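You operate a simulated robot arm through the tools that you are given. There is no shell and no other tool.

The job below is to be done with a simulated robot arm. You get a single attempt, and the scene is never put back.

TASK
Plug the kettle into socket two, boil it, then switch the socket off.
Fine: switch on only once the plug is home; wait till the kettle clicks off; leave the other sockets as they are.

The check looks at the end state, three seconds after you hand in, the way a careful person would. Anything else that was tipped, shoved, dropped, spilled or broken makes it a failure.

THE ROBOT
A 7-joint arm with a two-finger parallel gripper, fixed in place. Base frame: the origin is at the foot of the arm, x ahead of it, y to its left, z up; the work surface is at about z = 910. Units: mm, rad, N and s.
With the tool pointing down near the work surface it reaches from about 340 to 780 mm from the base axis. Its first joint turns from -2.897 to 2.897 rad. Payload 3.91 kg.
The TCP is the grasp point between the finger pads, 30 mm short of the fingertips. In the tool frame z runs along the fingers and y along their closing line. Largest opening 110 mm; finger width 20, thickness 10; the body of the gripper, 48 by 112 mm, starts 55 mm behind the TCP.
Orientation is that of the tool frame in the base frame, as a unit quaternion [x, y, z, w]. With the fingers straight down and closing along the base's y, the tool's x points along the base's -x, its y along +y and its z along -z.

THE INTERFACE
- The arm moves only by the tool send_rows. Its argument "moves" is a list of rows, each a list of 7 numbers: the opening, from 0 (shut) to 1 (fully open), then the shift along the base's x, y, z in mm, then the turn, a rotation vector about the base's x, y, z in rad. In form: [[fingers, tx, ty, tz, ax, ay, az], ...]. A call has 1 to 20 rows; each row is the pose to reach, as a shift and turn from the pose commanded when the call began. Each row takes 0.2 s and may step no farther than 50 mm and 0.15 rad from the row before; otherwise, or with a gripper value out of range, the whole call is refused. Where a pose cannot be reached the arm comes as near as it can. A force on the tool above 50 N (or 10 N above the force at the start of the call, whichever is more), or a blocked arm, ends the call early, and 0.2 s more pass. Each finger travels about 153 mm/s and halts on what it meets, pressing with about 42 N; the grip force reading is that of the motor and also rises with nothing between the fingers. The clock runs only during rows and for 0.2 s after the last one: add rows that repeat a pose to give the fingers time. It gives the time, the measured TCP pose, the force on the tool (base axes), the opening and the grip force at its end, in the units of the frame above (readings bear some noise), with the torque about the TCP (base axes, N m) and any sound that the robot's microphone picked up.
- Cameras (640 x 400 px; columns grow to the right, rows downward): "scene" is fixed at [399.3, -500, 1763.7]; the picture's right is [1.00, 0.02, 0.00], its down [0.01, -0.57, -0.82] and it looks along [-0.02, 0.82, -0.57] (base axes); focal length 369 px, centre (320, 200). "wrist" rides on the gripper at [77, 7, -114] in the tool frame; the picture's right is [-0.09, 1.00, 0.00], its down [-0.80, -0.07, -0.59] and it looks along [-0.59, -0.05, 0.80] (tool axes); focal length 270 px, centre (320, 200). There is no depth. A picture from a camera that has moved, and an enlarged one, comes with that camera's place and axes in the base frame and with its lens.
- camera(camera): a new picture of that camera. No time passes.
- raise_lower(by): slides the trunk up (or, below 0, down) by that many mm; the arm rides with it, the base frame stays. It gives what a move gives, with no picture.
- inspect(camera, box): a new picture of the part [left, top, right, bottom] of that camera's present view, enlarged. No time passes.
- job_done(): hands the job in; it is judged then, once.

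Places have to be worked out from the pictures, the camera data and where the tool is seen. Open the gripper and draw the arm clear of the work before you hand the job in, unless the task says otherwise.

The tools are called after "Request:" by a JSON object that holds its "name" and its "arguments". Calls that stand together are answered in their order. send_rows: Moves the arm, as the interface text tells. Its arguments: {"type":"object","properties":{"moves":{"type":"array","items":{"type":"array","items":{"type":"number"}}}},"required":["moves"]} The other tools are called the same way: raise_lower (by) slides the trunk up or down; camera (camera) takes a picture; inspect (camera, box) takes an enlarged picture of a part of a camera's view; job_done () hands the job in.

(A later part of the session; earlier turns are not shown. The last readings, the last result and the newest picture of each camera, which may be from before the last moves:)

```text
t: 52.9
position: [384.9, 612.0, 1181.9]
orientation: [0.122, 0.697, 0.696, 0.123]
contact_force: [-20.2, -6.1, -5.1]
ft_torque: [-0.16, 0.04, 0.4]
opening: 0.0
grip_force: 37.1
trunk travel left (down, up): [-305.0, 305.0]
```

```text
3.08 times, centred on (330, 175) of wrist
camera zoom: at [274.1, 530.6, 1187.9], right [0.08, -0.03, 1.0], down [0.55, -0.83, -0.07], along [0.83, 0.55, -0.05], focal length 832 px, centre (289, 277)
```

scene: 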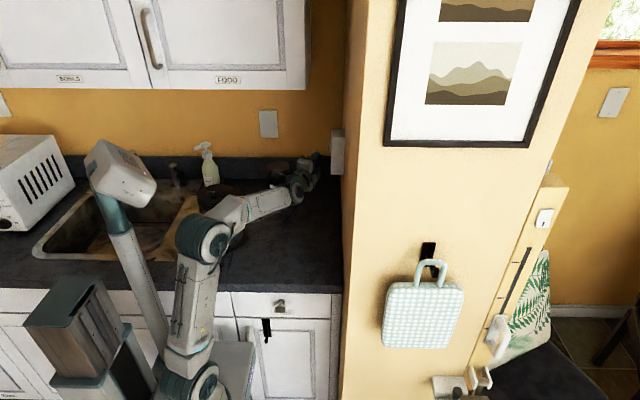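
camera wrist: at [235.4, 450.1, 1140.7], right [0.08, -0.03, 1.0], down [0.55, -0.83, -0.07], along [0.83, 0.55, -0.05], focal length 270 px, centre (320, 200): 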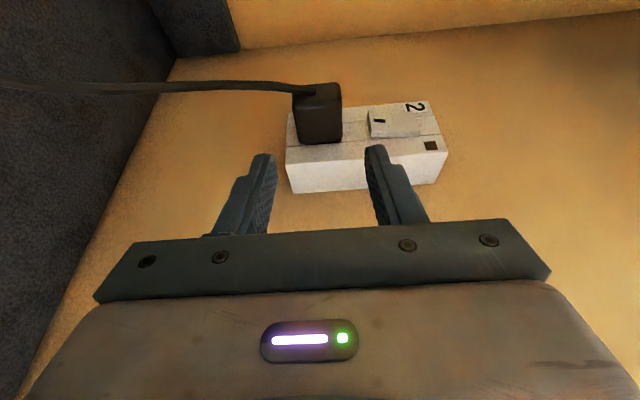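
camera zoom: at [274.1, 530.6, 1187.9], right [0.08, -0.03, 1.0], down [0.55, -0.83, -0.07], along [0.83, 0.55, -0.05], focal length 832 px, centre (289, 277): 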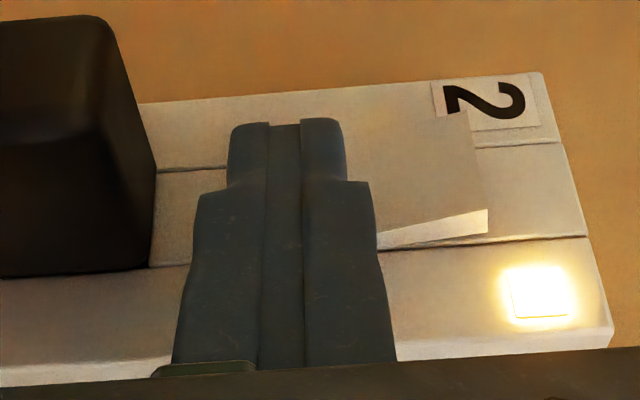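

The rocker has flipped and the lamp is lit, so socket two is on with the plug home. I'll back the finger off and look at the kettle to see whether it's heating or needs its own switch.

Request:
{"name": "send_rows", "arguments": {"moves": [[0, -5, 0, 0, 0, 0, 0], [0, -18, 0, 0, 0, 0, 0], [0, -25, -30, 0, 0, 0, 0], [0, -25, -30, 0, 0, 0, 0]]}}

Request:
{"name": "inspect", "arguments": {"camera": "scene", "box": [180, 165, 280, 275]}}

Request:
{"name": "inspect", "arguments": {"camera": "scene", "box": [310, 120, 350, 170]}}

Request:
{"name": "camera", "arguments": {"camera": "scene"}}

```text
t: 53.9
position: [365.7, 581.8, 1181.1]
orientation: [0.124, 0.696, 0.696, 0.124]
contact_force: [0.3, -0.5, -0.1]
ft_torque: [-0.01, -0.01, 0.0]
opening: 0.0
grip_force: 38.1
trunk travel left (down, up): [-305.0, 305.0]
```

```text
3.64 times, centred on (230, 220) of scene
camera zoom: at [399.3, -500.0, 1763.7], right [1.0, 0.02, 0.0], down [0.01, -0.57, -0.82], along [-0.02, 0.82, -0.57], focal length 1342 px, centre (647, 127)
```

zoom: 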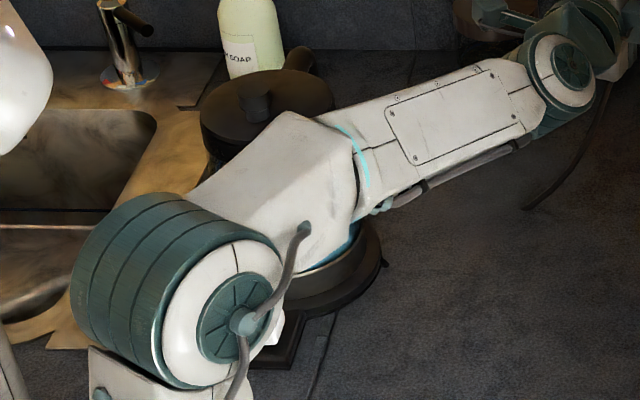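

```text
8.00 times, centred on (330, 145) of scene
camera zoom: at [399.3, -500.0, 1763.7], right [1.0, 0.02, 0.0], down [0.01, -0.57, -0.82], along [-0.02, 0.82, -0.57], focal length 2953 px, centre (240, 640)
```

zoom: 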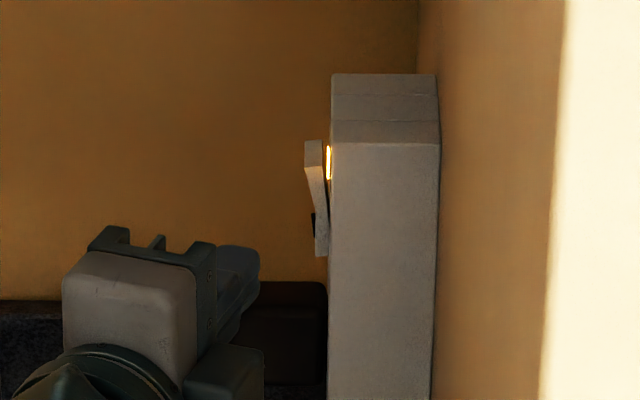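

```text
taken
```

scene: 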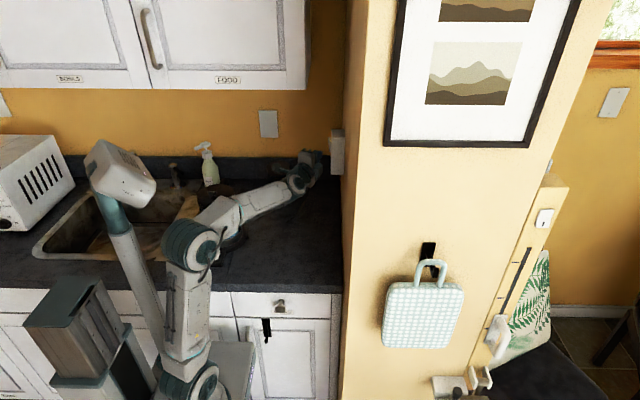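

The socket is on, but the elbow hides the kettle in the scene view. I'll retreat above the cord, turn the tool back down, and then look at the kettle.

Request:
{"name": "send_rows", "arguments": {"moves": [[0, -15, -25, 5, 0, 0, 0], [0, -30, -55, 10, 0, 0, 0], [0, -50, -90, 18, 0, 0, 0], [0, -50, -90, 18, 0, 0, 0]]}}

Request:
{"name": "send_rows", "arguments": {"moves": [[0, -5, -9, 0, -0.1412, 0.0251, 0.0251], [0, -10, -18, 0, -0.2824, 0.0502, 0.0502], [0, -15, -27, 0, -0.4236, 0.0753, 0.0753], [0, -20, -36, 0, -0.5648, 0.1004, 0.1004], [0, -25, -45, 0, -0.706, 0.1255, 0.1255], [0, -30, -54, 0, -0.8472, 0.1507, 0.1507], [0, -35, -63, 0, -0.9884, 0.1758, 0.1758], [0, -40, -72, 0, -1.1296, 0.2009, 0.2009], [0, -45, -81, 0, -1.2708, 0.226, 0.226], [0, -50, -90, 0, -1.412, 0.2511, 0.2511], [0, -57, -100, 0, -1.5532, 0.2762, 0.2762], [0, -57, -100, 0, -1.5532, 0.2762, 0.2762]]}}

Request:
{"name": "camera", "arguments": {"camera": "scene"}}

Request:
{"name": "camera", "arguments": {"camera": "wrist"}}

```text
t: 54.9
position: [314.6, 490.9, 1198.6]
orientation: [0.125, 0.696, 0.696, 0.124]
contact_force: [-0.6, -0.5, -0.3]
ft_torque: [0.02, 0.02, 0.03]
opening: 0.0
grip_force: 37.9
trunk travel left (down, up): [-305.0, 305.0]
```

```text
t: 57.5
position: [256.7, 388.5, 1195.9]
orientation: [0.0, 1.0, 0.0, 0.001]
contact_force: [0.4, 0.3, 0.0]
ft_torque: [-0.01, 0.01, -0.04]
opening: 0.0
grip_force: 37.3
out of reach, approached as far as the arm can: row 11, 12
trunk travel left (down, up): [-305.0, 305.0]
```

```text
taken
```

scene: 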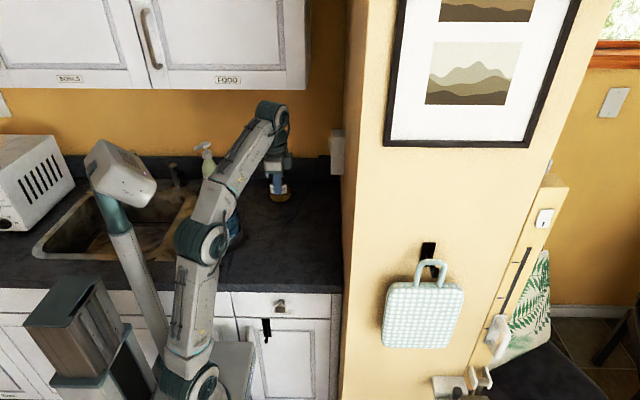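

```text
taken
camera wrist: at [180.6, 396.4, 1310.0], right [0.09, 1.0, 0.0], down [0.8, -0.07, 0.6], along [0.59, -0.05, -0.8], focal length 270 px, centre (320, 200)
```

wrist: 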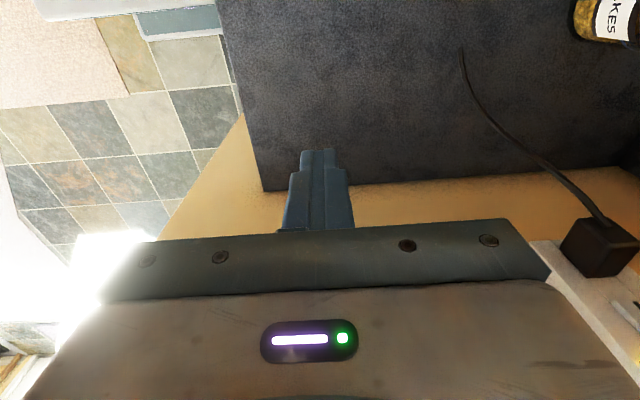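

The tool is down again and the plug is lit by the lamp glow. I'll bring the arm lower and raise the trunk in stages so the kettle becomes visible and reachable.

Request:
{"name": "send_rows", "arguments": {"moves": [[0, 0, 0, -30, 0, 0, 0], [0, 0, 0, -70, 0, 0, 0], [0, 0, 0, -100, 0, 0, 0]]}}

Request:
{"name": "raise_lower", "arguments": {"by": 150}}

Request:
{"name": "camera", "arguments": {"camera": "scene"}}

Request:
{"name": "inspect", "arguments": {"camera": "scene", "box": [180, 165, 280, 275]}}

```text
t: 58.2
position: [258.4, 389.8, 1095.0]
orientation: [0.0, 1.0, 0.001, 0.0]
contact_force: [0.6, 0.4, -1.0]
ft_torque: [0.01, -0.01, -0.02]
opening: 0.0
grip_force: 38.3
trunk travel left (down, up): [-305.0, 305.0]
```

```text
t: 60.0
position: [258.4, 389.0, 1243.6]
orientation: [0.001, 1.0, 0.001, 0.0]
contact_force: [-0.1, 0.0, -0.3]
ft_torque: [0.03, -0.05, -0.01]
opening: 0.3
grip_force: 37.3
trunk travel left (down, up): [-455.0, 155.0]
```

```text
taken
```

scene: 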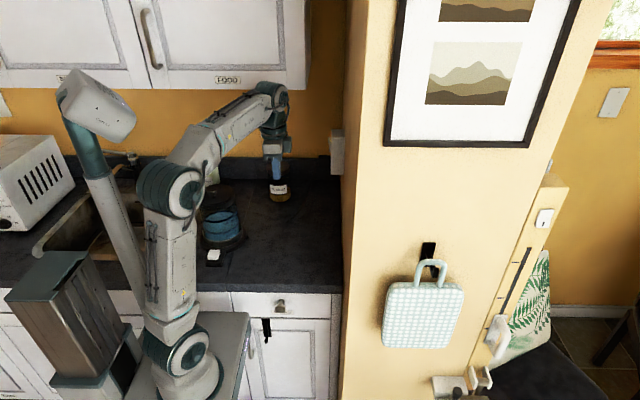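

```text
3.64 times, centred on (230, 220) of scene
camera zoom: at [399.3, -500.0, 1763.7], right [1.0, 0.02, 0.0], down [0.01, -0.57, -0.82], along [-0.02, 0.82, -0.57], focal length 1342 px, centre (647, 127)
```

zoom: 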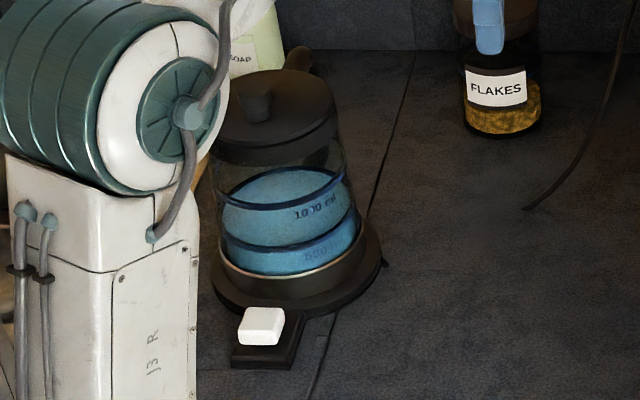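

The kettle shows no sign of heating, and its white switch looks unchanged, so it probably has to be pressed. I'll turn the wrist to face it (yaw about +1.4) and get a close view.

Request:
{"name": "send_rows", "arguments": {"moves": [[0, -18, -5, -10, 0, 0, 0.14], [0, -36, -10, -22, 0, 0, 0.28], [0, -54, -15, -35, 0, 0, 0.42], [0, -72, -20, -50, 0, 0, 0.56], [0, -90, -25, -65, 0, 0, 0.7], [0, -108, -30, -80, 0, 0, 0.84], [0, -126, -35, -95, 0, 0, 0.98], [0, -144, -40, -108, 0, 0, 1.12], [0, -162, -45, -118, 0, 0, 1.26], [0, -180, -49, -125, 0, 0, 1.4], [0, -190, -49, -125, 0, 0, 1.5], [0, -190, -49, -125, 0, 0, 1.5]]}}

Request:
{"name": "camera", "arguments": {"camera": "wrist"}}

Request:
{"name": "camera", "arguments": {"camera": "scene"}}

```text
t: 62.6
position: [67.9, 339.9, 1121.3]
orientation: [-0.682, 0.731, -0.001, -0.001]
contact_force: [-1.0, 0.9, 0.2]
ft_torque: [-0.03, 0.01, -0.01]
opening: 0.0
grip_force: 37.8
trunk travel left (down, up): [-455.0, 155.0]
```

```text
taken
camera wrist: at [54.8, 263.7, 1234.1], right [-0.99, 0.16, 0.0], down [0.13, 0.79, 0.59], along [0.09, 0.59, -0.8], focal length 270 px, centre (320, 200)
```

wrist: 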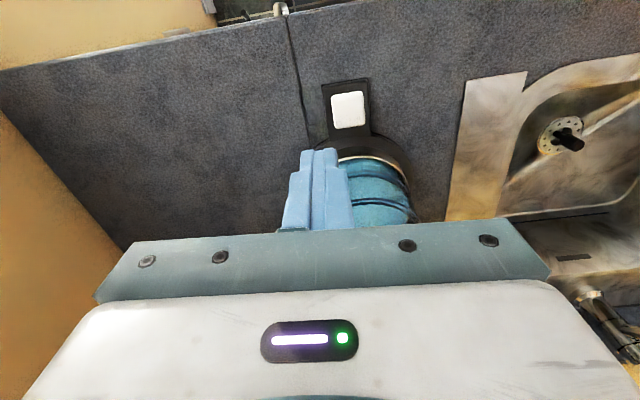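

```text
taken
```

scene: 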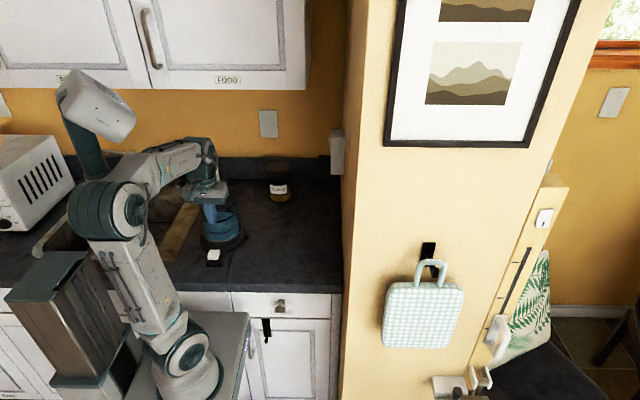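

Request:
{"name": "inspect", "arguments": {"camera": "wrist", "box": [290, 60, 420, 180]}}

Request:
{"name": "inspect", "arguments": {"camera": "scene", "box": [195, 235, 245, 275]}}

```text
3.33 times, centred on (355, 120) of wrist
camera zoom: at [54.8, 263.7, 1234.1], right [-0.99, 0.16, 0.0], down [0.13, 0.79, 0.59], along [0.09, 0.59, -0.8], focal length 901 px, centre (203, 467)
```

zoom: 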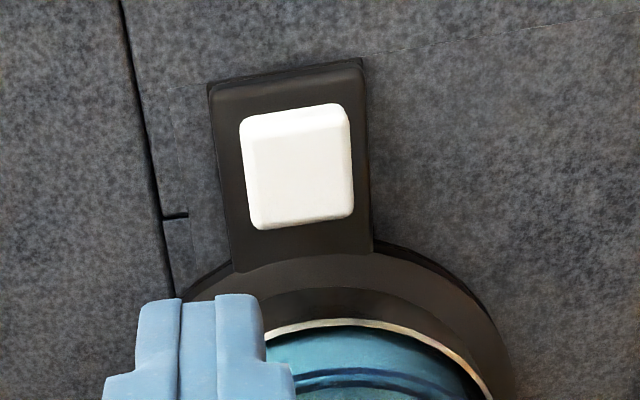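

```text
10.00 times, centred on (220, 255) of scene
camera zoom: at [399.3, -500.0, 1763.7], right [1.0, 0.02, 0.0], down [0.01, -0.57, -0.82], along [-0.02, 0.82, -0.57], focal length 3692 px, centre (1320, -350)
```

zoom: 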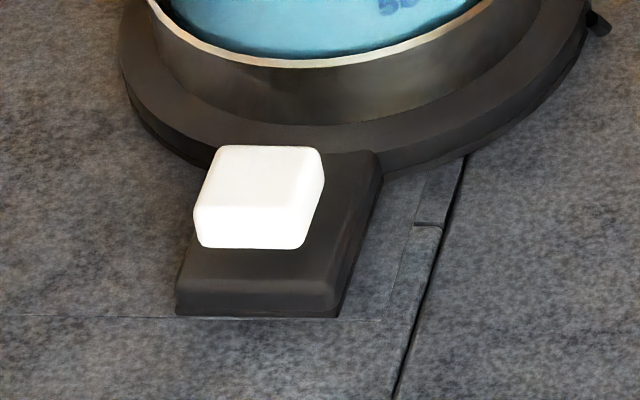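

The kettle has a white push-button on its front tray, centred near (39.5, 363) with its top at about z 938. I'll move the closed fingertips above it and recheck the alignment.

Request:
{"name": "send_rows", "arguments": {"moves": [[0, -14, 10, -30, 0, 0, 0], [0, -28.4, 22, -65, 0, 0, 0], [0, -28.4, 23.1, -100, 0, 0, 0], [0, -28.4, 23.1, -125, 0, 0, 0], [0, -28.4, 23.1, -125, 0, 0, 0]]}}

Request:
{"name": "camera", "arguments": {"camera": "wrist"}}

Request:
{"name": "inspect", "arguments": {"camera": "scene", "box": [180, 190, 260, 275]}}

```text
t: 63.4
position: [40.9, 364.4, 1033.8]
orientation: [-0.682, 0.732, 0.002, 0.005]
contact_force: [0.6, -4.7, 12.2]
ft_torque: [0.73, 0.09, -0.01]
opening: 0.0
grip_force: 37.6
trunk travel left (down, up): [-455.0, 155.0]
stopped in row 4: the force on the tool passed its limit at 70 N (the readings are from after the stop); the commanded pose is now the measured one
```

```text
taken
camera wrist: at [28.0, 286.6, 1145.7], right [-0.99, 0.16, 0.0], down [0.13, 0.79, 0.6], along [0.1, 0.59, -0.8], focal length 270 px, centre (320, 200)
```

wrist: 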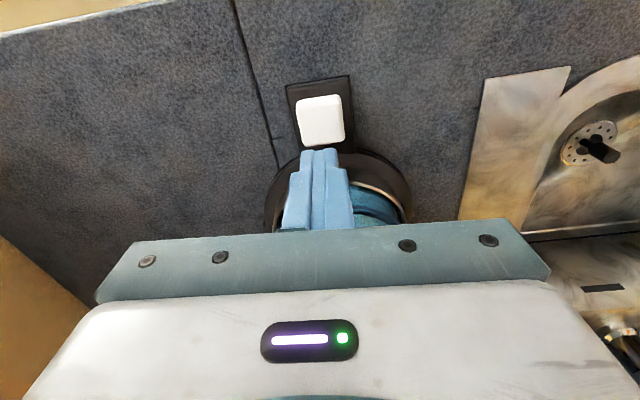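

```text
4.71 times, centred on (220, 232) of scene
camera zoom: at [399.3, -500.0, 1763.7], right [1.0, 0.02, 0.0], down [0.01, -0.57, -0.82], along [-0.02, 0.82, -0.57], focal length 1737 px, centre (791, 47)
```

zoom: 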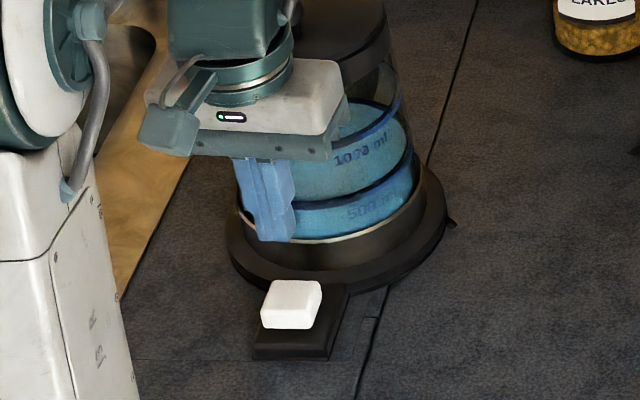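

The gripper body touched the kettle lid's edge. I'll lift straight up right away and check whether the kettle has moved.

Request:
{"name": "send_rows", "arguments": {"moves": [[0, 0, 0, 10, 0, 0, 0], [0, 0, -5, 35, 0, 0, 0], [0, 0, -10, 70, 0, 0, 0], [0, 0, -20, 100, 0, 0, 0]]}}

Request:
{"name": "inspect", "arguments": {"camera": "scene", "box": [180, 175, 260, 275]}}

Request:
{"name": "inspect", "arguments": {"camera": "scene", "box": [195, 235, 245, 275]}}

Request:
{"name": "camera", "arguments": {"camera": "wrist"}}

```text
t: 64.4
position: [40.0, 345.7, 1131.6]
orientation: [-0.682, 0.732, 0.001, 0.004]
contact_force: [0.2, 0.4, -0.9]
ft_torque: [-0.01, -0.01, -0.01]
opening: 0.1
grip_force: 37.2
trunk travel left (down, up): [-455.0, 155.0]
```

```text
4.00 times, centred on (220, 225) of scene
camera zoom: at [399.3, -500.0, 1763.7], right [1.0, 0.02, 0.0], down [0.01, -0.57, -0.82], along [-0.02, 0.82, -0.57], focal length 1477 px, centre (720, 100)
```

zoom: 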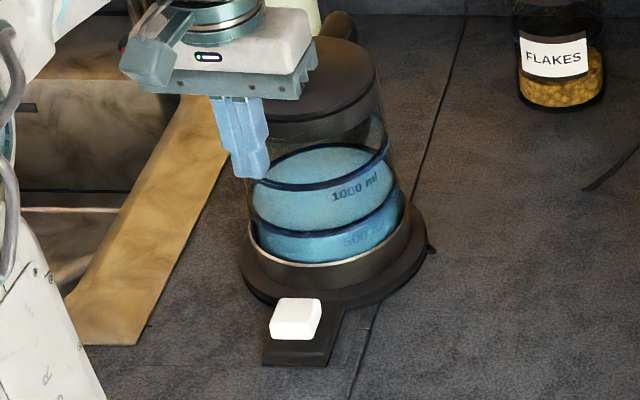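

```text
10.00 times, centred on (220, 255) of scene
camera zoom: at [399.3, -500.0, 1763.7], right [1.0, 0.02, 0.0], down [0.01, -0.57, -0.82], along [-0.02, 0.82, -0.57], focal length 3692 px, centre (1320, -350)
```

zoom: 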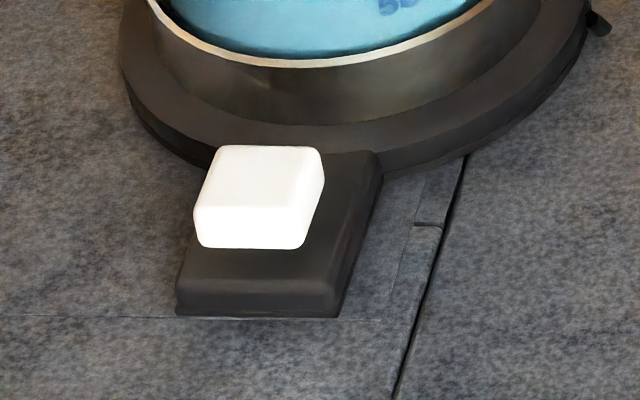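

```text
taken
camera wrist: at [27.2, 268.7, 1245.5], right [-0.99, 0.16, 0.0], down [0.12, 0.79, 0.6], along [0.1, 0.59, -0.8], focal length 270 px, centre (320, 200)
```

wrist: 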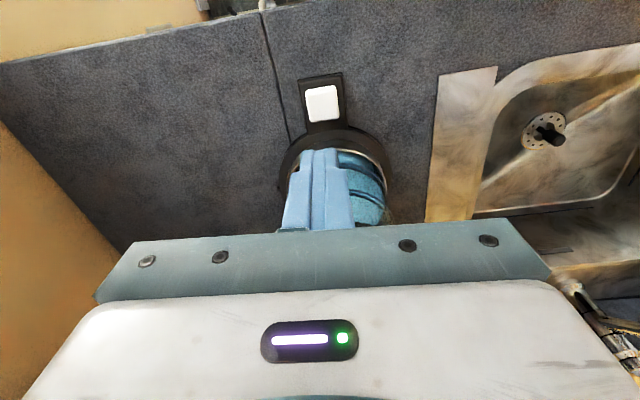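

The kettle and its base are unchanged. Re-triangulating, the button top is at z≈955, spanning y≈350–375 with centre x≈40. The lid overhang means I need to lean the gripper away, so I'll lift, lower the trunk 100 mm for reach, and then tilt the tool 0.4 rad.

Request:
{"name": "send_rows", "arguments": {"moves": [[0, 0, -5, 35, 0, 0, 0], [0, 0, -15, 70, 0, 0, 0], [0, 0, -25, 100, 0, 0, 0]]}}

Request:
{"name": "raise_lower", "arguments": {"by": -100}}

Request:
{"name": "send_rows", "arguments": {"moves": [[0, 0, 2, 0, 0.1, 0, 0], [0, 0, 4, 0, 0.2, 0, 0], [0, 0, 6, 0, 0.3, 0, 0], [0, 0, 8, 0, 0.4, 0, 0], [0, 0, 8, 0, 0.4, 0, 0]]}}

Request:
{"name": "camera", "arguments": {"camera": "scene"}}

Request:
{"name": "camera", "arguments": {"camera": "wrist"}}

```text
t: 65.2
position: [46.8, 317.6, 1225.8]
orientation: [-0.677, 0.736, -0.001, -0.007]
contact_force: [-0.8, 0.8, 1.2]
ft_torque: [0.01, -0.01, -0.05]
opening: 0.0
grip_force: 37.9
trunk travel left (down, up): [-455.0, 155.0]
```

```text
t: 66.5
position: [45.1, 319.4, 1126.8]
orientation: [-0.679, 0.734, 0.0, -0.004]
contact_force: [0.3, 0.2, -0.3]
ft_torque: [0.02, -0.01, 0.0]
opening: 0.2
grip_force: 37.5
trunk travel left (down, up): [-355.0, 255.0]
```

```text
t: 67.7
position: [42.5, 328.4, 1124.5]
orientation: [-0.667, 0.72, 0.143, 0.13]
contact_force: [0.1, 0.0, -0.6]
ft_torque: [0.01, 0.05, -0.03]
opening: 0.2
grip_force: 37.4
trunk travel left (down, up): [-355.0, 255.0]
```

```text
taken
```

scene: 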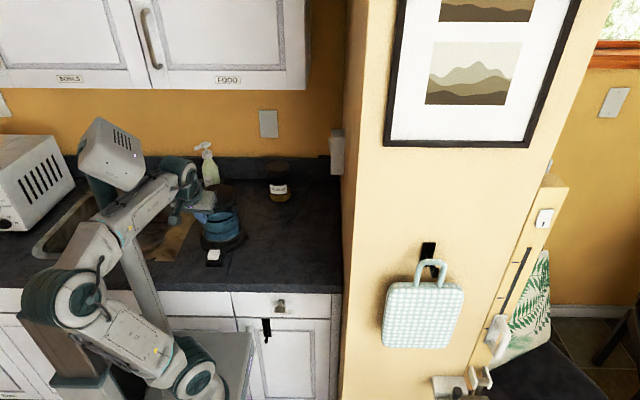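

```text
taken
camera wrist: at [30.9, 213.3, 1201.7], right [-0.99, 0.15, 0.07], down [0.14, 0.51, 0.85], along [0.09, 0.85, -0.52], focal length 270 px, centre (320, 200)
```

wrist: 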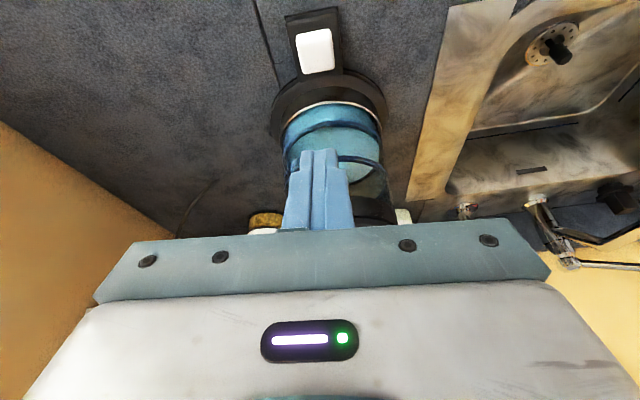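

The tool now leans away from the lid. I'll come down toward the button, stopping about 18 mm above it.

Request:
{"name": "send_rows", "arguments": {"moves": [[0, -1, 3, -25, 0, 0, 0], [0, -2.5, 6, -55, 0, 0, 0], [0, -2.5, 10, -85, 0, 0, 0], [0, -2.5, 20, -108, 0, 0, 0], [0, -2.5, 26.6, -121, 0, 0, 0], [0, -2.5, 26.6, -121, 0, 0, 0]]}}

Request:
{"name": "inspect", "arguments": {"camera": "scene", "box": [180, 190, 260, 275]}}

Request:
{"name": "camera", "arguments": {"camera": "wrist"}}

```text
t: 69.1
position: [39.3, 354.0, 1011.9]
orientation: [-0.668, 0.716, 0.147, 0.139]
contact_force: [0.8, 0.5, 0.5]
ft_torque: [0.0, 0.0, 0.0]
opening: 0.0
grip_force: 37.7
trunk travel left (down, up): [-355.0, 255.0]
```

```text
4.71 times, centred on (220, 232) of scene
camera zoom: at [399.3, -500.0, 1763.7], right [1.0, 0.02, 0.0], down [0.01, -0.57, -0.82], along [-0.02, 0.82, -0.57], focal length 1737 px, centre (791, 47)
```

zoom: 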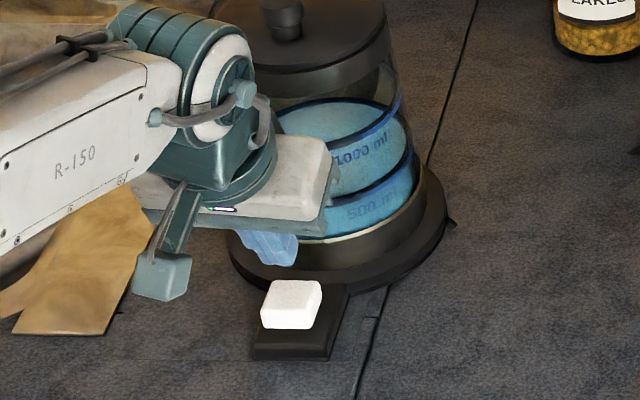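

```text
taken
camera wrist: at [27.0, 239.2, 1085.7], right [-0.99, 0.15, 0.06], down [0.13, 0.49, 0.86], along [0.1, 0.86, -0.5], focal length 270 px, centre (320, 200)
```

wrist: 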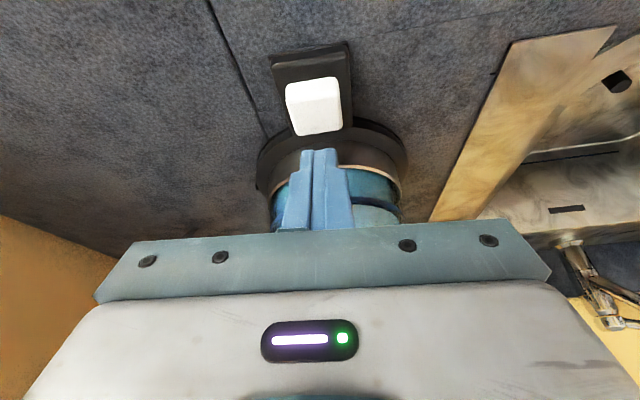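

The wrist view shows the fingertips lined up with the button. I'll descend further and then press in small steps, listening for a click.

Request:
{"name": "send_rows", "arguments": {"moves": [[0, 0, 0, -8, 0, 0, 0], [0, 0, 0, -16, 0, 0, 0], [0, 0, 0, -19, 0, 0, 0], [0, 0, 0, -21, 0, 0, 0], [0, 0, 0, -21, 0, 0, 0]]}}

Request:
{"name": "inspect", "arguments": {"camera": "scene", "box": [195, 230, 245, 275]}}

Request:
{"name": "inspect", "arguments": {"camera": "wrist", "box": [250, 70, 390, 190]}}

```text
t: 70.3
position: [37.9, 354.4, 990.8]
orientation: [-0.668, 0.716, 0.147, 0.138]
contact_force: [0.1, 0.6, -0.8]
ft_torque: [0.01, -0.03, 0.0]
opening: 0.1
grip_force: 37.5
trunk travel left (down, up): [-355.0, 255.0]
```

```text
8.89 times, centred on (220, 252) of scene
camera zoom: at [399.3, -500.0, 1763.7], right [1.0, 0.02, 0.0], down [0.01, -0.57, -0.82], along [-0.02, 0.82, -0.57], focal length 3281 px, centre (1209, -267)
```

zoom: 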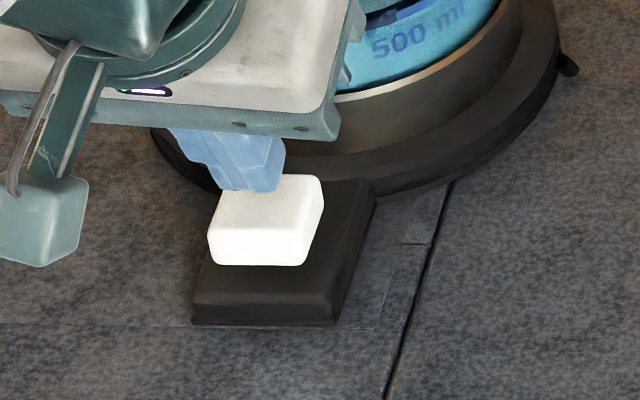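

```text
3.33 times, centred on (320, 130) of wrist
camera zoom: at [26.2, 238.3, 1064.7], right [-0.99, 0.15, 0.06], down [0.13, 0.49, 0.86], along [0.1, 0.86, -0.51], focal length 901 px, centre (320, 433)
```

zoom: 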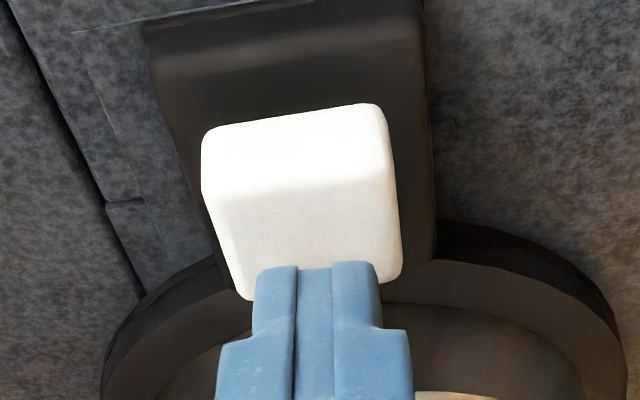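

The fingertips are just above the rear part of the button. I'll shift 8 mm toward the front and 3 mm in +x to centre, then press down in small steps.

Request:
{"name": "send_rows", "arguments": {"moves": [[0, 1.5, -4, 3, 0, 0, 0], [0, 3, -8, 3, 0, 0, 0], [0, 3, -8, 0, 0, 0, 0], [0, 3, -8, -2, 0, 0, 0], [0, 3, -8, -3.5, 0, 0, 0], [0, 3, -8, -5, 0, 0, 0], [0, 3, -8, -6.5, 0, 0, 0], [0, 3, -8, -8, 0, 0, 0]]}}

Request:
{"name": "inspect", "arguments": {"camera": "scene", "box": [195, 230, 245, 275]}}

Request:
{"name": "inspect", "arguments": {"camera": "wrist", "box": [250, 70, 390, 190]}}

```text
t: 72.1
position: [42.5, 346.2, 983.1]
orientation: [-0.668, 0.716, 0.147, 0.138]
contact_force: [-0.8, 0.3, -0.9]
ft_torque: [-0.04, 0.01, -0.01]
opening: 0.0
grip_force: 37.8
trunk travel left (down, up): [-355.0, 255.0]
```

```text
8.89 times, centred on (220, 252) of scene
camera zoom: at [399.3, -500.0, 1763.7], right [1.0, 0.02, 0.0], down [0.01, -0.57, -0.82], along [-0.02, 0.82, -0.57], focal length 3281 px, centre (1209, -267)
```

zoom: 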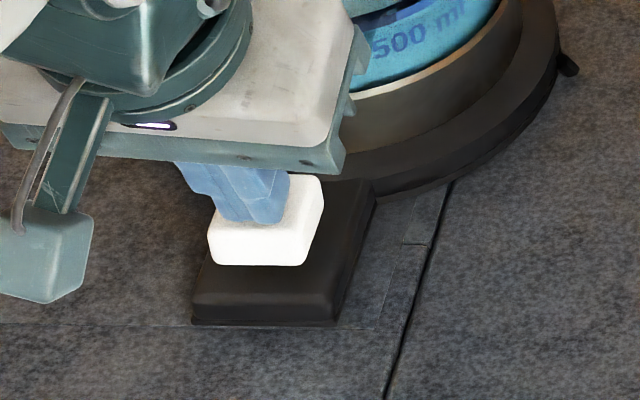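

```text
3.33 times, centred on (320, 130) of wrist
camera zoom: at [28.6, 230.7, 1057.0], right [-0.99, 0.15, 0.06], down [0.13, 0.49, 0.86], along [0.1, 0.86, -0.51], focal length 901 px, centre (320, 433)
```

zoom: 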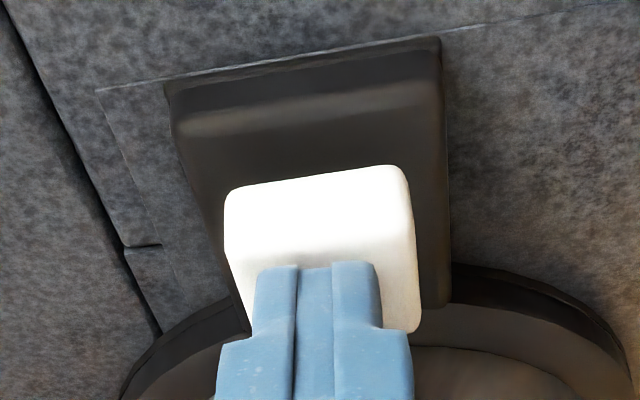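

There's no contact yet at z≈983. I'll continue down in 1.5 mm steps.

Request:
{"name": "send_rows", "arguments": {"moves": [[0, 0, 1, -1.5, 0, 0, 0], [0, 0, 2, -3, 0, 0, 0], [0, 0, 2, -4.5, 0, 0, 0], [0, 0, 2, -6, 0, 0, 0], [0, 0, 2, -7.5, 0, 0, 0], [0, 0, 2, -9, 0, 0, 0], [0, 0, 2, -10.5, 0, 0, 0]]}}

Request:
{"name": "inspect", "arguments": {"camera": "scene", "box": [195, 230, 245, 275]}}

Request:
{"name": "inspect", "arguments": {"camera": "wrist", "box": [250, 70, 390, 190]}}

```text
t: 73.7
position: [42.7, 347.6, 973.8]
orientation: [-0.668, 0.716, 0.147, 0.14]
contact_force: [-1.1, 1.5, 4.7]
ft_torque: [0.03, 0.04, 0.0]
opening: 0.0
grip_force: 37.7
trunk travel left (down, up): [-355.0, 255.0]
```

```text
8.89 times, centred on (220, 252) of scene
camera zoom: at [399.3, -500.0, 1763.7], right [1.0, 0.02, 0.0], down [0.01, -0.57, -0.82], along [-0.02, 0.82, -0.57], focal length 3281 px, centre (1209, -267)
```

zoom: 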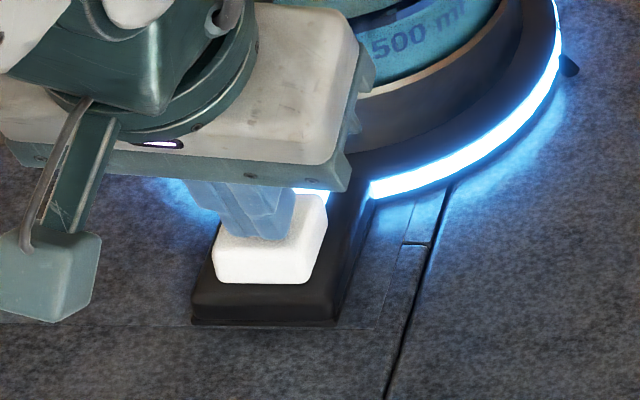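

```text
3.33 times, centred on (320, 130) of wrist
camera zoom: at [28.5, 232.4, 1047.3], right [-0.99, 0.15, 0.06], down [0.13, 0.49, 0.86], along [0.1, 0.86, -0.5], focal length 901 px, centre (320, 433)
```

zoom: 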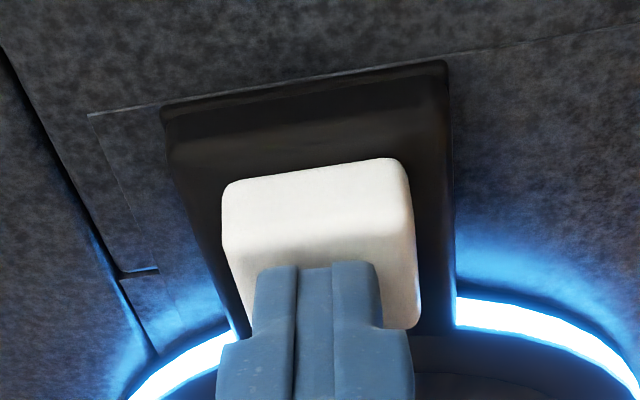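

The button has gone down and the kettle's base ring glows blue, so it's heating. I'll lift straight off and check that it stays on.

Request:
{"name": "send_rows", "arguments": {"moves": [[0, 0, 0, 10, 0, 0, 0], [0, 0, -5, 35, 0, 0, 0], [0, 0, -15, 75, 0, 0, 0], [0, 0, -25, 115, 0, 0, 0], [0, 0, -25, 140, 0, 0, 0]]}}

Request:
{"name": "camera", "arguments": {"camera": "scene"}}

Request:
{"name": "inspect", "arguments": {"camera": "scene", "box": [180, 175, 260, 275]}}

```text
t: 74.9
position: [42.9, 320.8, 1113.3]
orientation: [-0.667, 0.717, 0.147, 0.138]
contact_force: [-0.2, 0.2, 0.1]
ft_torque: [-0.01, 0.01, 0.0]
opening: 0.1
grip_force: 37.4
trunk travel left (down, up): [-355.0, 255.0]
```

```text
taken
```

scene: 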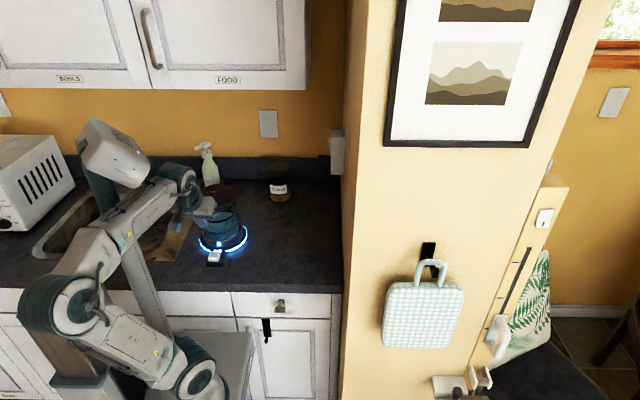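

```text
4.00 times, centred on (220, 225) of scene
camera zoom: at [399.3, -500.0, 1763.7], right [1.0, 0.02, 0.0], down [0.01, -0.57, -0.82], along [-0.02, 0.82, -0.57], focal length 1477 px, centre (720, 100)
```

zoom: 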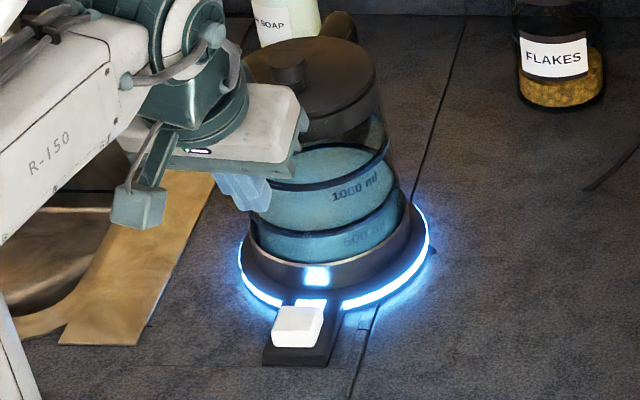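

The kettle stays on with its ring lit. While it heats, I'll bring the arm back toward the socket along the same safe path: un-tilt, then turn back to face the wall.

Request:
{"name": "send_rows", "arguments": {"moves": [[0, 0, -5, 15, -0.1, 0, 0], [0, 0, -5, 30, -0.2, 0, 0], [0, 0, -5, 45, -0.3, 0, 0], [0, 0, 0, 60, -0.4, 0, 0], [0, 0, 0, 60, -0.4, 0, 0]]}}

Request:
{"name": "send_rows", "arguments": {"moves": [[0, 20, 5, 0, 0, 0, -0.14], [0, 40, 11, 0, 0, 0, -0.28], [0, 60, 17, 0, 0, 0, -0.42], [0, 80, 23, 0, 0, 0, -0.56], [0, 100, 29, 0, 0, 0, -0.7], [0, 120, 36, 0, 0, 0, -0.84], [0, 140, 43, 0, 0, 0, -0.98], [0, 160, 50, 0, 0, 0, -1.12], [0, 180, 56, 0, 0, 0, -1.26], [0, 200, 62, 0, 0, 0, -1.4], [0, 214, 67, 0, 0, 0, -1.5], [0, 214, 67, 0, 0, 0, -1.5]]}}

Request:
{"name": "camera", "arguments": {"camera": "scene"}}

Request:
{"name": "inspect", "arguments": {"camera": "scene", "box": [180, 175, 260, 275]}}

```text
t: 76.1
position: [39.2, 321.9, 1170.8]
orientation: [-0.683, 0.731, -0.001, 0.003]
contact_force: [-0.6, -0.2, 0.2]
ft_torque: [-0.02, 0.04, -0.02]
opening: 0.1
grip_force: 38.3
trunk travel left (down, up): [-355.0, 255.0]
```

```text
t: 78.7
position: [254.7, 388.5, 1170.1]
orientation: [0.001, 1.0, 0.0, 0.003]
contact_force: [0.1, 0.5, 0.2]
ft_torque: [-0.02, 0.02, 0.01]
opening: 0.0
grip_force: 38.0
trunk travel left (down, up): [-355.0, 255.0]
```

```text
taken
```

scene: 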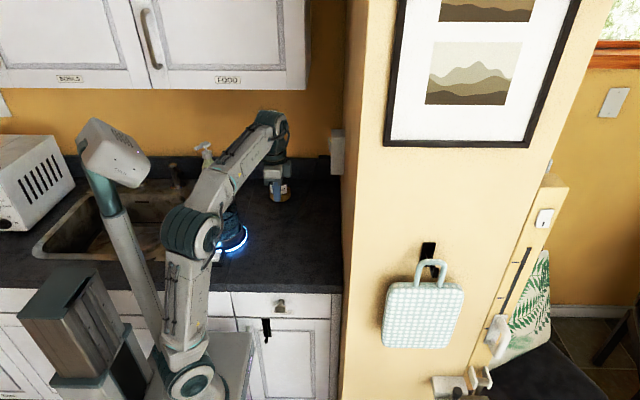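

```text
4.00 times, centred on (220, 225) of scene
camera zoom: at [399.3, -500.0, 1763.7], right [1.0, 0.02, 0.0], down [0.01, -0.57, -0.82], along [-0.02, 0.82, -0.57], focal length 1477 px, centre (720, 100)
```

zoom: 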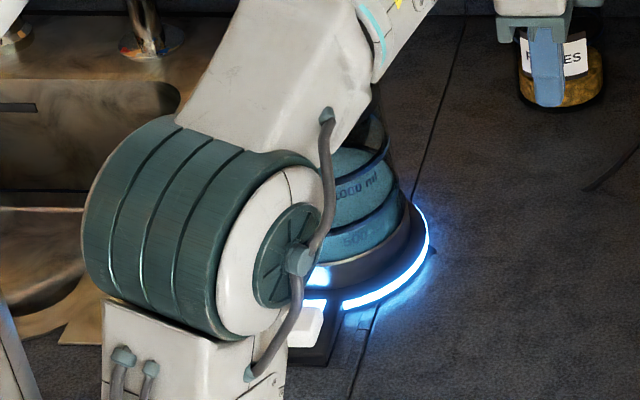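

The kettle is still heating. I'll lower the trunk 50 mm to the earlier working height and roll the tool back to horizontal near the socket.

Request:
{"name": "raise_lower", "arguments": {"by": -50}}

Request:
{"name": "send_rows", "arguments": {"moves": [[0, 5, 9, 8, 0.1412, -0.0251, -0.0251], [0, 10, 18, 16, 0.2824, -0.0502, -0.0502], [0, 15, 27, 24, 0.4236, -0.0753, -0.0753], [0, 20, 36, 32, 0.5648, -0.1004, -0.1004], [0, 25, 45, 40, 0.706, -0.1255, -0.1255], [0, 30, 54, 48, 0.8472, -0.1507, -0.1507], [0, 35, 63, 56, 0.9884, -0.1758, -0.1758], [0, 40, 72, 64, 1.1296, -0.2009, -0.2009], [0, 45, 81, 72, 1.2708, -0.226, -0.226], [0, 52, 91, 78, 1.412, -0.2511, -0.2511], [0, 59, 101, 80, 1.5532, -0.2762, -0.2762], [0, 59, 101, 80, 1.5532, -0.2762, -0.2762]]}}

Request:
{"name": "camera", "arguments": {"camera": "scene"}}

Request:
{"name": "camera", "arguments": {"camera": "wrist"}}

```text
t: 79.7
position: [254.2, 388.7, 1120.9]
orientation: [0.0, 1.0, -0.001, 0.005]
contact_force: [0.2, -1.0, 0.6]
ft_torque: [0.01, 0.0, 0.02]
opening: 0.0
grip_force: 37.6
trunk travel left (down, up): [-305.0, 305.0]
```

```text
t: 82.3
position: [311.7, 488.7, 1199.4]
orientation: [0.128, 0.697, 0.695, 0.126]
contact_force: [1.0, -1.0, 0.4]
ft_torque: [0.01, 0.02, 0.0]
opening: 0.0
grip_force: 38.5
trunk travel left (down, up): [-305.0, 305.0]
```

```text
taken
```

scene: 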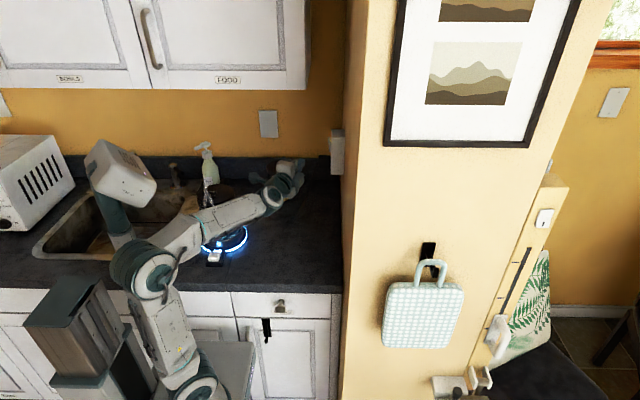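

```text
taken
camera wrist: at [199.7, 409.6, 1207.1], right [0.08, -0.03, 1.0], down [0.54, -0.84, -0.07], along [0.84, 0.54, -0.05], focal length 270 px, centre (320, 200)
```

wrist: 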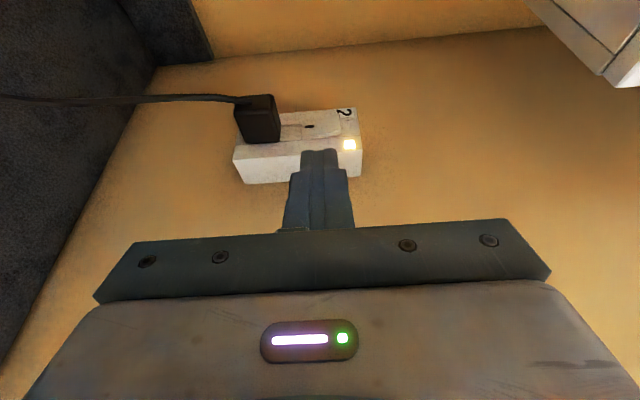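

I'm back near the socket with the lamp on and the kettle ring visible. I'll wait here for the kettle to click off.

Request:
{"name": "send_rows", "arguments": {"moves": [[0, 0, 0, 0, 0, 0, 0], [0, 0, 0, 0, 0, 0, 0], [0, 0, 0, 0, 0, 0, 0], [0, 0, 0, 0, 0, 0, 0], [0, 0, 0, 0, 0, 0, 0], [0, 0, 0, 0, 0, 0, 0], [0, 0, 0, 0, 0, 0, 0], [0, 0, 0, 0, 0, 0, 0], [0, 0, 0, 0, 0, 0, 0], [0, 0, 0, 0, 0, 0, 0], [0, 0, 0, 0, 0, 0, 0], [0, 0, 0, 0, 0, 0, 0], [0, 0, 0, 0, 0, 0, 0], [0, 0, 0, 0, 0, 0, 0], [0, 0, 0, 0, 0, 0, 0], [0, 0, 0, 0, 0, 0, 0], [0, 0, 0, 0, 0, 0, 0], [0, 0, 0, 0, 0, 0, 0], [0, 0, 0, 0, 0, 0, 0], [0, 0, 0, 0, 0, 0, 0]]}}

Request:
{"name": "send_rows", "arguments": {"moves": [[0, 0, 0, 0, 0, 0, 0], [0, 0, 0, 0, 0, 0, 0], [0, 0, 0, 0, 0, 0, 0], [0, 0, 0, 0, 0, 0, 0], [0, 0, 0, 0, 0, 0, 0], [0, 0, 0, 0, 0, 0, 0], [0, 0, 0, 0, 0, 0, 0], [0, 0, 0, 0, 0, 0, 0], [0, 0, 0, 0, 0, 0, 0], [0, 0, 0, 0, 0, 0, 0], [0, 0, 0, 0, 0, 0, 0], [0, 0, 0, 0, 0, 0, 0], [0, 0, 0, 0, 0, 0, 0], [0, 0, 0, 0, 0, 0, 0], [0, 0, 0, 0, 0, 0, 0], [0, 0, 0, 0, 0, 0, 0], [0, 0, 0, 0, 0, 0, 0], [0, 0, 0, 0, 0, 0, 0], [0, 0, 0, 0, 0, 0, 0], [0, 0, 0, 0, 0, 0, 0]]}}

Request:
{"name": "inspect", "arguments": {"camera": "scene", "box": [180, 175, 260, 275]}}

```text
t: 86.5
position: [312.9, 489.1, 1200.4]
orientation: [0.126, 0.697, 0.695, 0.127]
contact_force: [-0.5, 0.3, 0.0]
ft_torque: [0.0, 0.02, -0.01]
opening: 0.1
grip_force: 37.6
trunk travel left (down, up): [-305.0, 305.0]
```

```text
t: 90.7
position: [311.4, 489.8, 1200.9]
orientation: [0.126, 0.696, 0.695, 0.127]
contact_force: [-0.2, -1.0, -0.5]
ft_torque: [0.0, 0.0, -0.02]
opening: 0.0
grip_force: 37.8
trunk travel left (down, up): [-305.0, 305.0]
```

```text
4.00 times, centred on (220, 225) of scene
camera zoom: at [399.3, -500.0, 1763.7], right [1.0, 0.02, 0.0], down [0.01, -0.57, -0.82], along [-0.02, 0.82, -0.57], focal length 1477 px, centre (720, 100)
```

zoom: 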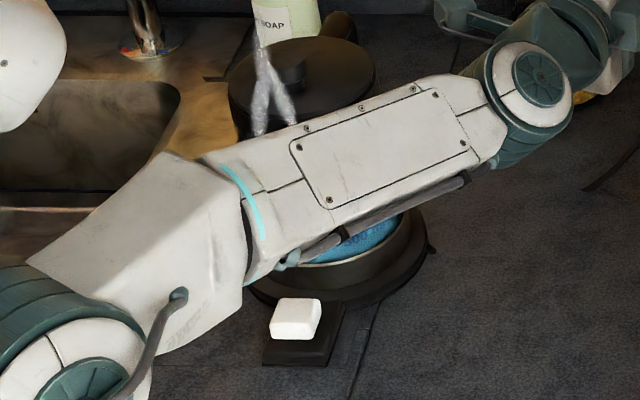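

The ring is now dark and steam is rising. I'll check the button and the socket lamp to confirm it clicked off by itself.

Request:
{"name": "inspect", "arguments": {"camera": "scene", "box": [195, 235, 245, 275]}}

Request:
{"name": "inspect", "arguments": {"camera": "wrist", "box": [220, 80, 380, 200]}}

Request:
{"name": "send_rows", "arguments": {"moves": [[0, 0, 0, 0, 0, 0, 0], [0, 0, 0, 0, 0, 0, 0], [0, 0, 0, 0, 0, 0, 0], [0, 0, 0, 0, 0, 0, 0], [0, 0, 0, 0, 0, 0, 0], [0, 0, 0, 0, 0, 0, 0], [0, 0, 0, 0, 0, 0, 0], [0, 0, 0, 0, 0, 0, 0], [0, 0, 0, 0, 0, 0, 0], [0, 0, 0, 0, 0, 0, 0]]}}

Request:
{"name": "inspect", "arguments": {"camera": "scene", "box": [180, 175, 260, 275]}}

```text
10.00 times, centred on (220, 255) of scene
camera zoom: at [399.3, -500.0, 1763.7], right [1.0, 0.02, 0.0], down [0.01, -0.57, -0.82], along [-0.02, 0.82, -0.57], focal length 3692 px, centre (1320, -350)
```

zoom: 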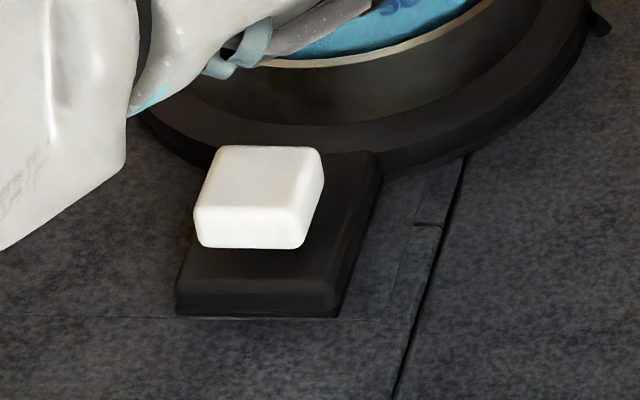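

```text
3.33 times, centred on (300, 140) of wrist
camera zoom: at [199.7, 409.3, 1207.5], right [0.08, -0.03, 1.0], down [0.54, -0.84, -0.07], along [0.84, 0.54, -0.05], focal length 901 px, centre (387, 400)
```

zoom: 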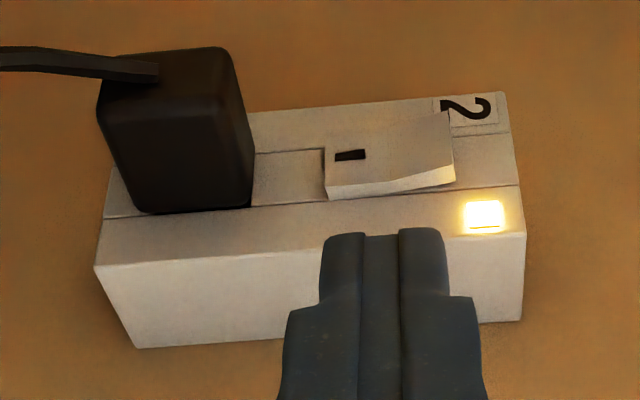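

```text
t: 92.9
position: [313.0, 489.6, 1199.8]
orientation: [0.127, 0.696, 0.695, 0.126]
contact_force: [0.7, -0.7, 0.7]
ft_torque: [-0.01, -0.05, 0.0]
opening: 0.0
grip_force: 37.5
trunk travel left (down, up): [-305.0, 305.0]
```

```text
4.00 times, centred on (220, 225) of scene
camera zoom: at [399.3, -500.0, 1763.7], right [1.0, 0.02, 0.0], down [0.01, -0.57, -0.82], along [-0.02, 0.82, -0.57], focal length 1477 px, centre (720, 100)
```

zoom: 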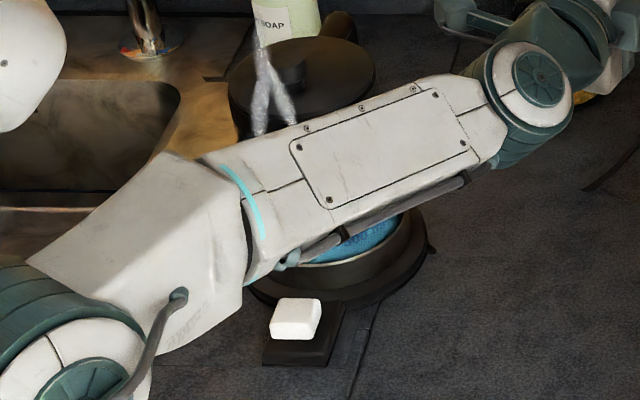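

The kettle's button has popped back up, its ring is dark and there's steam, so it has boiled and clicked off by itself. Now I'll bring the fingertip in front of the rocker's upper end (z≈1214), 12 mm short.

Request:
{"name": "send_rows", "arguments": {"moves": [[0, 14, 30, 5, 0, 0, 0], [0, 28, 60, 10, 0, 0, 0], [0, 42, 90, 14, 0, 0, 0], [0, 59, 122.4, 14.2, 0, 0, 0], [0, 59, 122.4, 14.2, 0, 0, 0]]}}

Request:
{"name": "inspect", "arguments": {"camera": "scene", "box": [310, 125, 345, 165]}}

Request:
{"name": "inspect", "arguments": {"camera": "wrist", "box": [230, 100, 410, 240]}}

```text
t: 94.1
position: [373.1, 612.6, 1212.2]
orientation: [0.126, 0.697, 0.695, 0.125]
contact_force: [-0.1, 0.2, 0.5]
ft_torque: [0.01, -0.01, 0.0]
opening: 0.1
grip_force: 37.7
trunk travel left (down, up): [-305.0, 305.0]
```

```text
10.00 times, centred on (328, 145) of scene
camera zoom: at [399.3, -500.0, 1763.7], right [1.0, 0.02, 0.0], down [0.01, -0.57, -0.82], along [-0.02, 0.82, -0.57], focal length 3692 px, centre (245, 750)
```

zoom: 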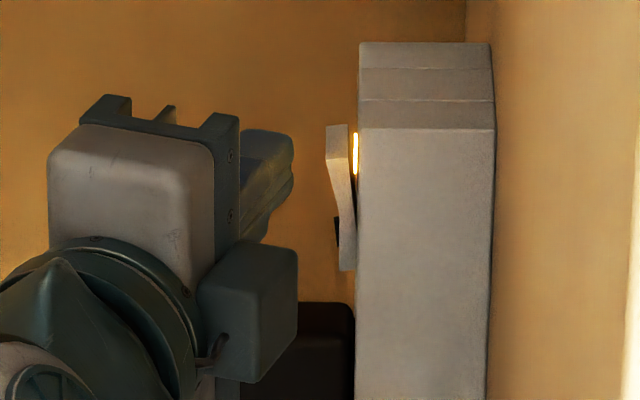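

```text
2.86 times, centred on (320, 170) of wrist
camera zoom: at [259.7, 532.6, 1220.1], right [0.08, -0.03, 1.0], down [0.54, -0.84, -0.07], along [0.84, 0.54, -0.05], focal length 772 px, centre (320, 286)
```

zoom: 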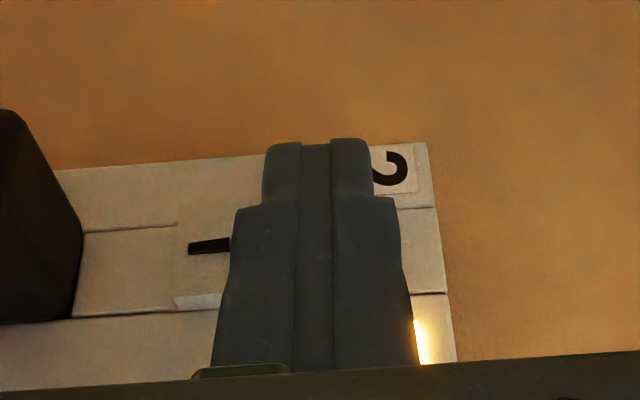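

The fingertip faces the rocker's upper half. I'll press in slowly until it flips.

Request:
{"name": "send_rows", "arguments": {"moves": [[0, 5, 0, 0, 0, 0, 0], [0, 10, 0, 0, 0, 0, 0], [0, 12, 0, 0, 0, 0, 0], [0, 13, 0, 0, 0, 0, 0], [0, 14, 0, 0, 0, 0, 0], [0, 15, 0, 0, 0, 0, 0], [0, 16, 0, 0, 0, 0, 0], [0, 17, 0, 0, 0, 0, 0]]}}

Request:
{"name": "inspect", "arguments": {"camera": "scene", "box": [310, 125, 345, 165]}}

Request:
{"name": "inspect", "arguments": {"camera": "wrist", "box": [230, 100, 410, 240]}}

```text
t: 95.9
position: [384.4, 613.3, 1215.8]
orientation: [0.124, 0.697, 0.695, 0.125]
contact_force: [-16.9, -3.6, -3.9]
ft_torque: [-0.06, 0.16, 0.32]
opening: 0.0
grip_force: 37.0
trunk travel left (down, up): [-305.0, 305.0]
```

```text
10.00 times, centred on (328, 145) of scene
camera zoom: at [399.3, -500.0, 1763.7], right [1.0, 0.02, 0.0], down [0.01, -0.57, -0.82], along [-0.02, 0.82, -0.57], focal length 3692 px, centre (245, 750)
```

zoom: 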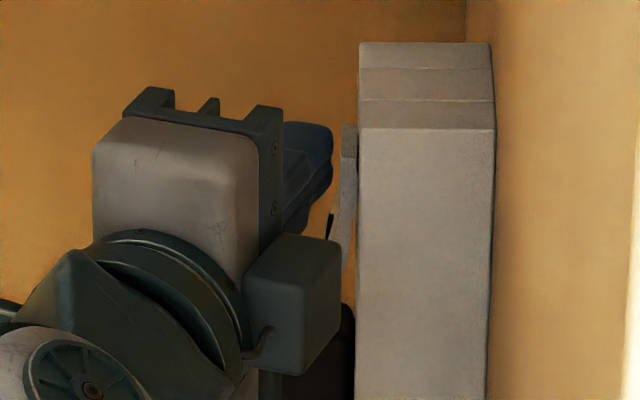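

```text
2.86 times, centred on (320, 170) of wrist
camera zoom: at [273.4, 532.5, 1222.6], right [0.08, -0.03, 1.0], down [0.54, -0.84, -0.07], along [0.84, 0.55, -0.05], focal length 772 px, centre (320, 286)
```

zoom: 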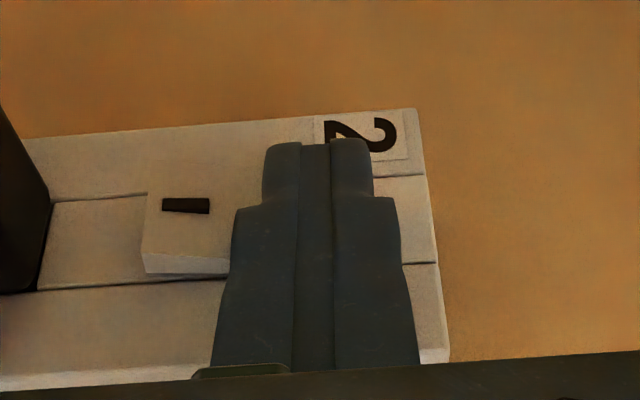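

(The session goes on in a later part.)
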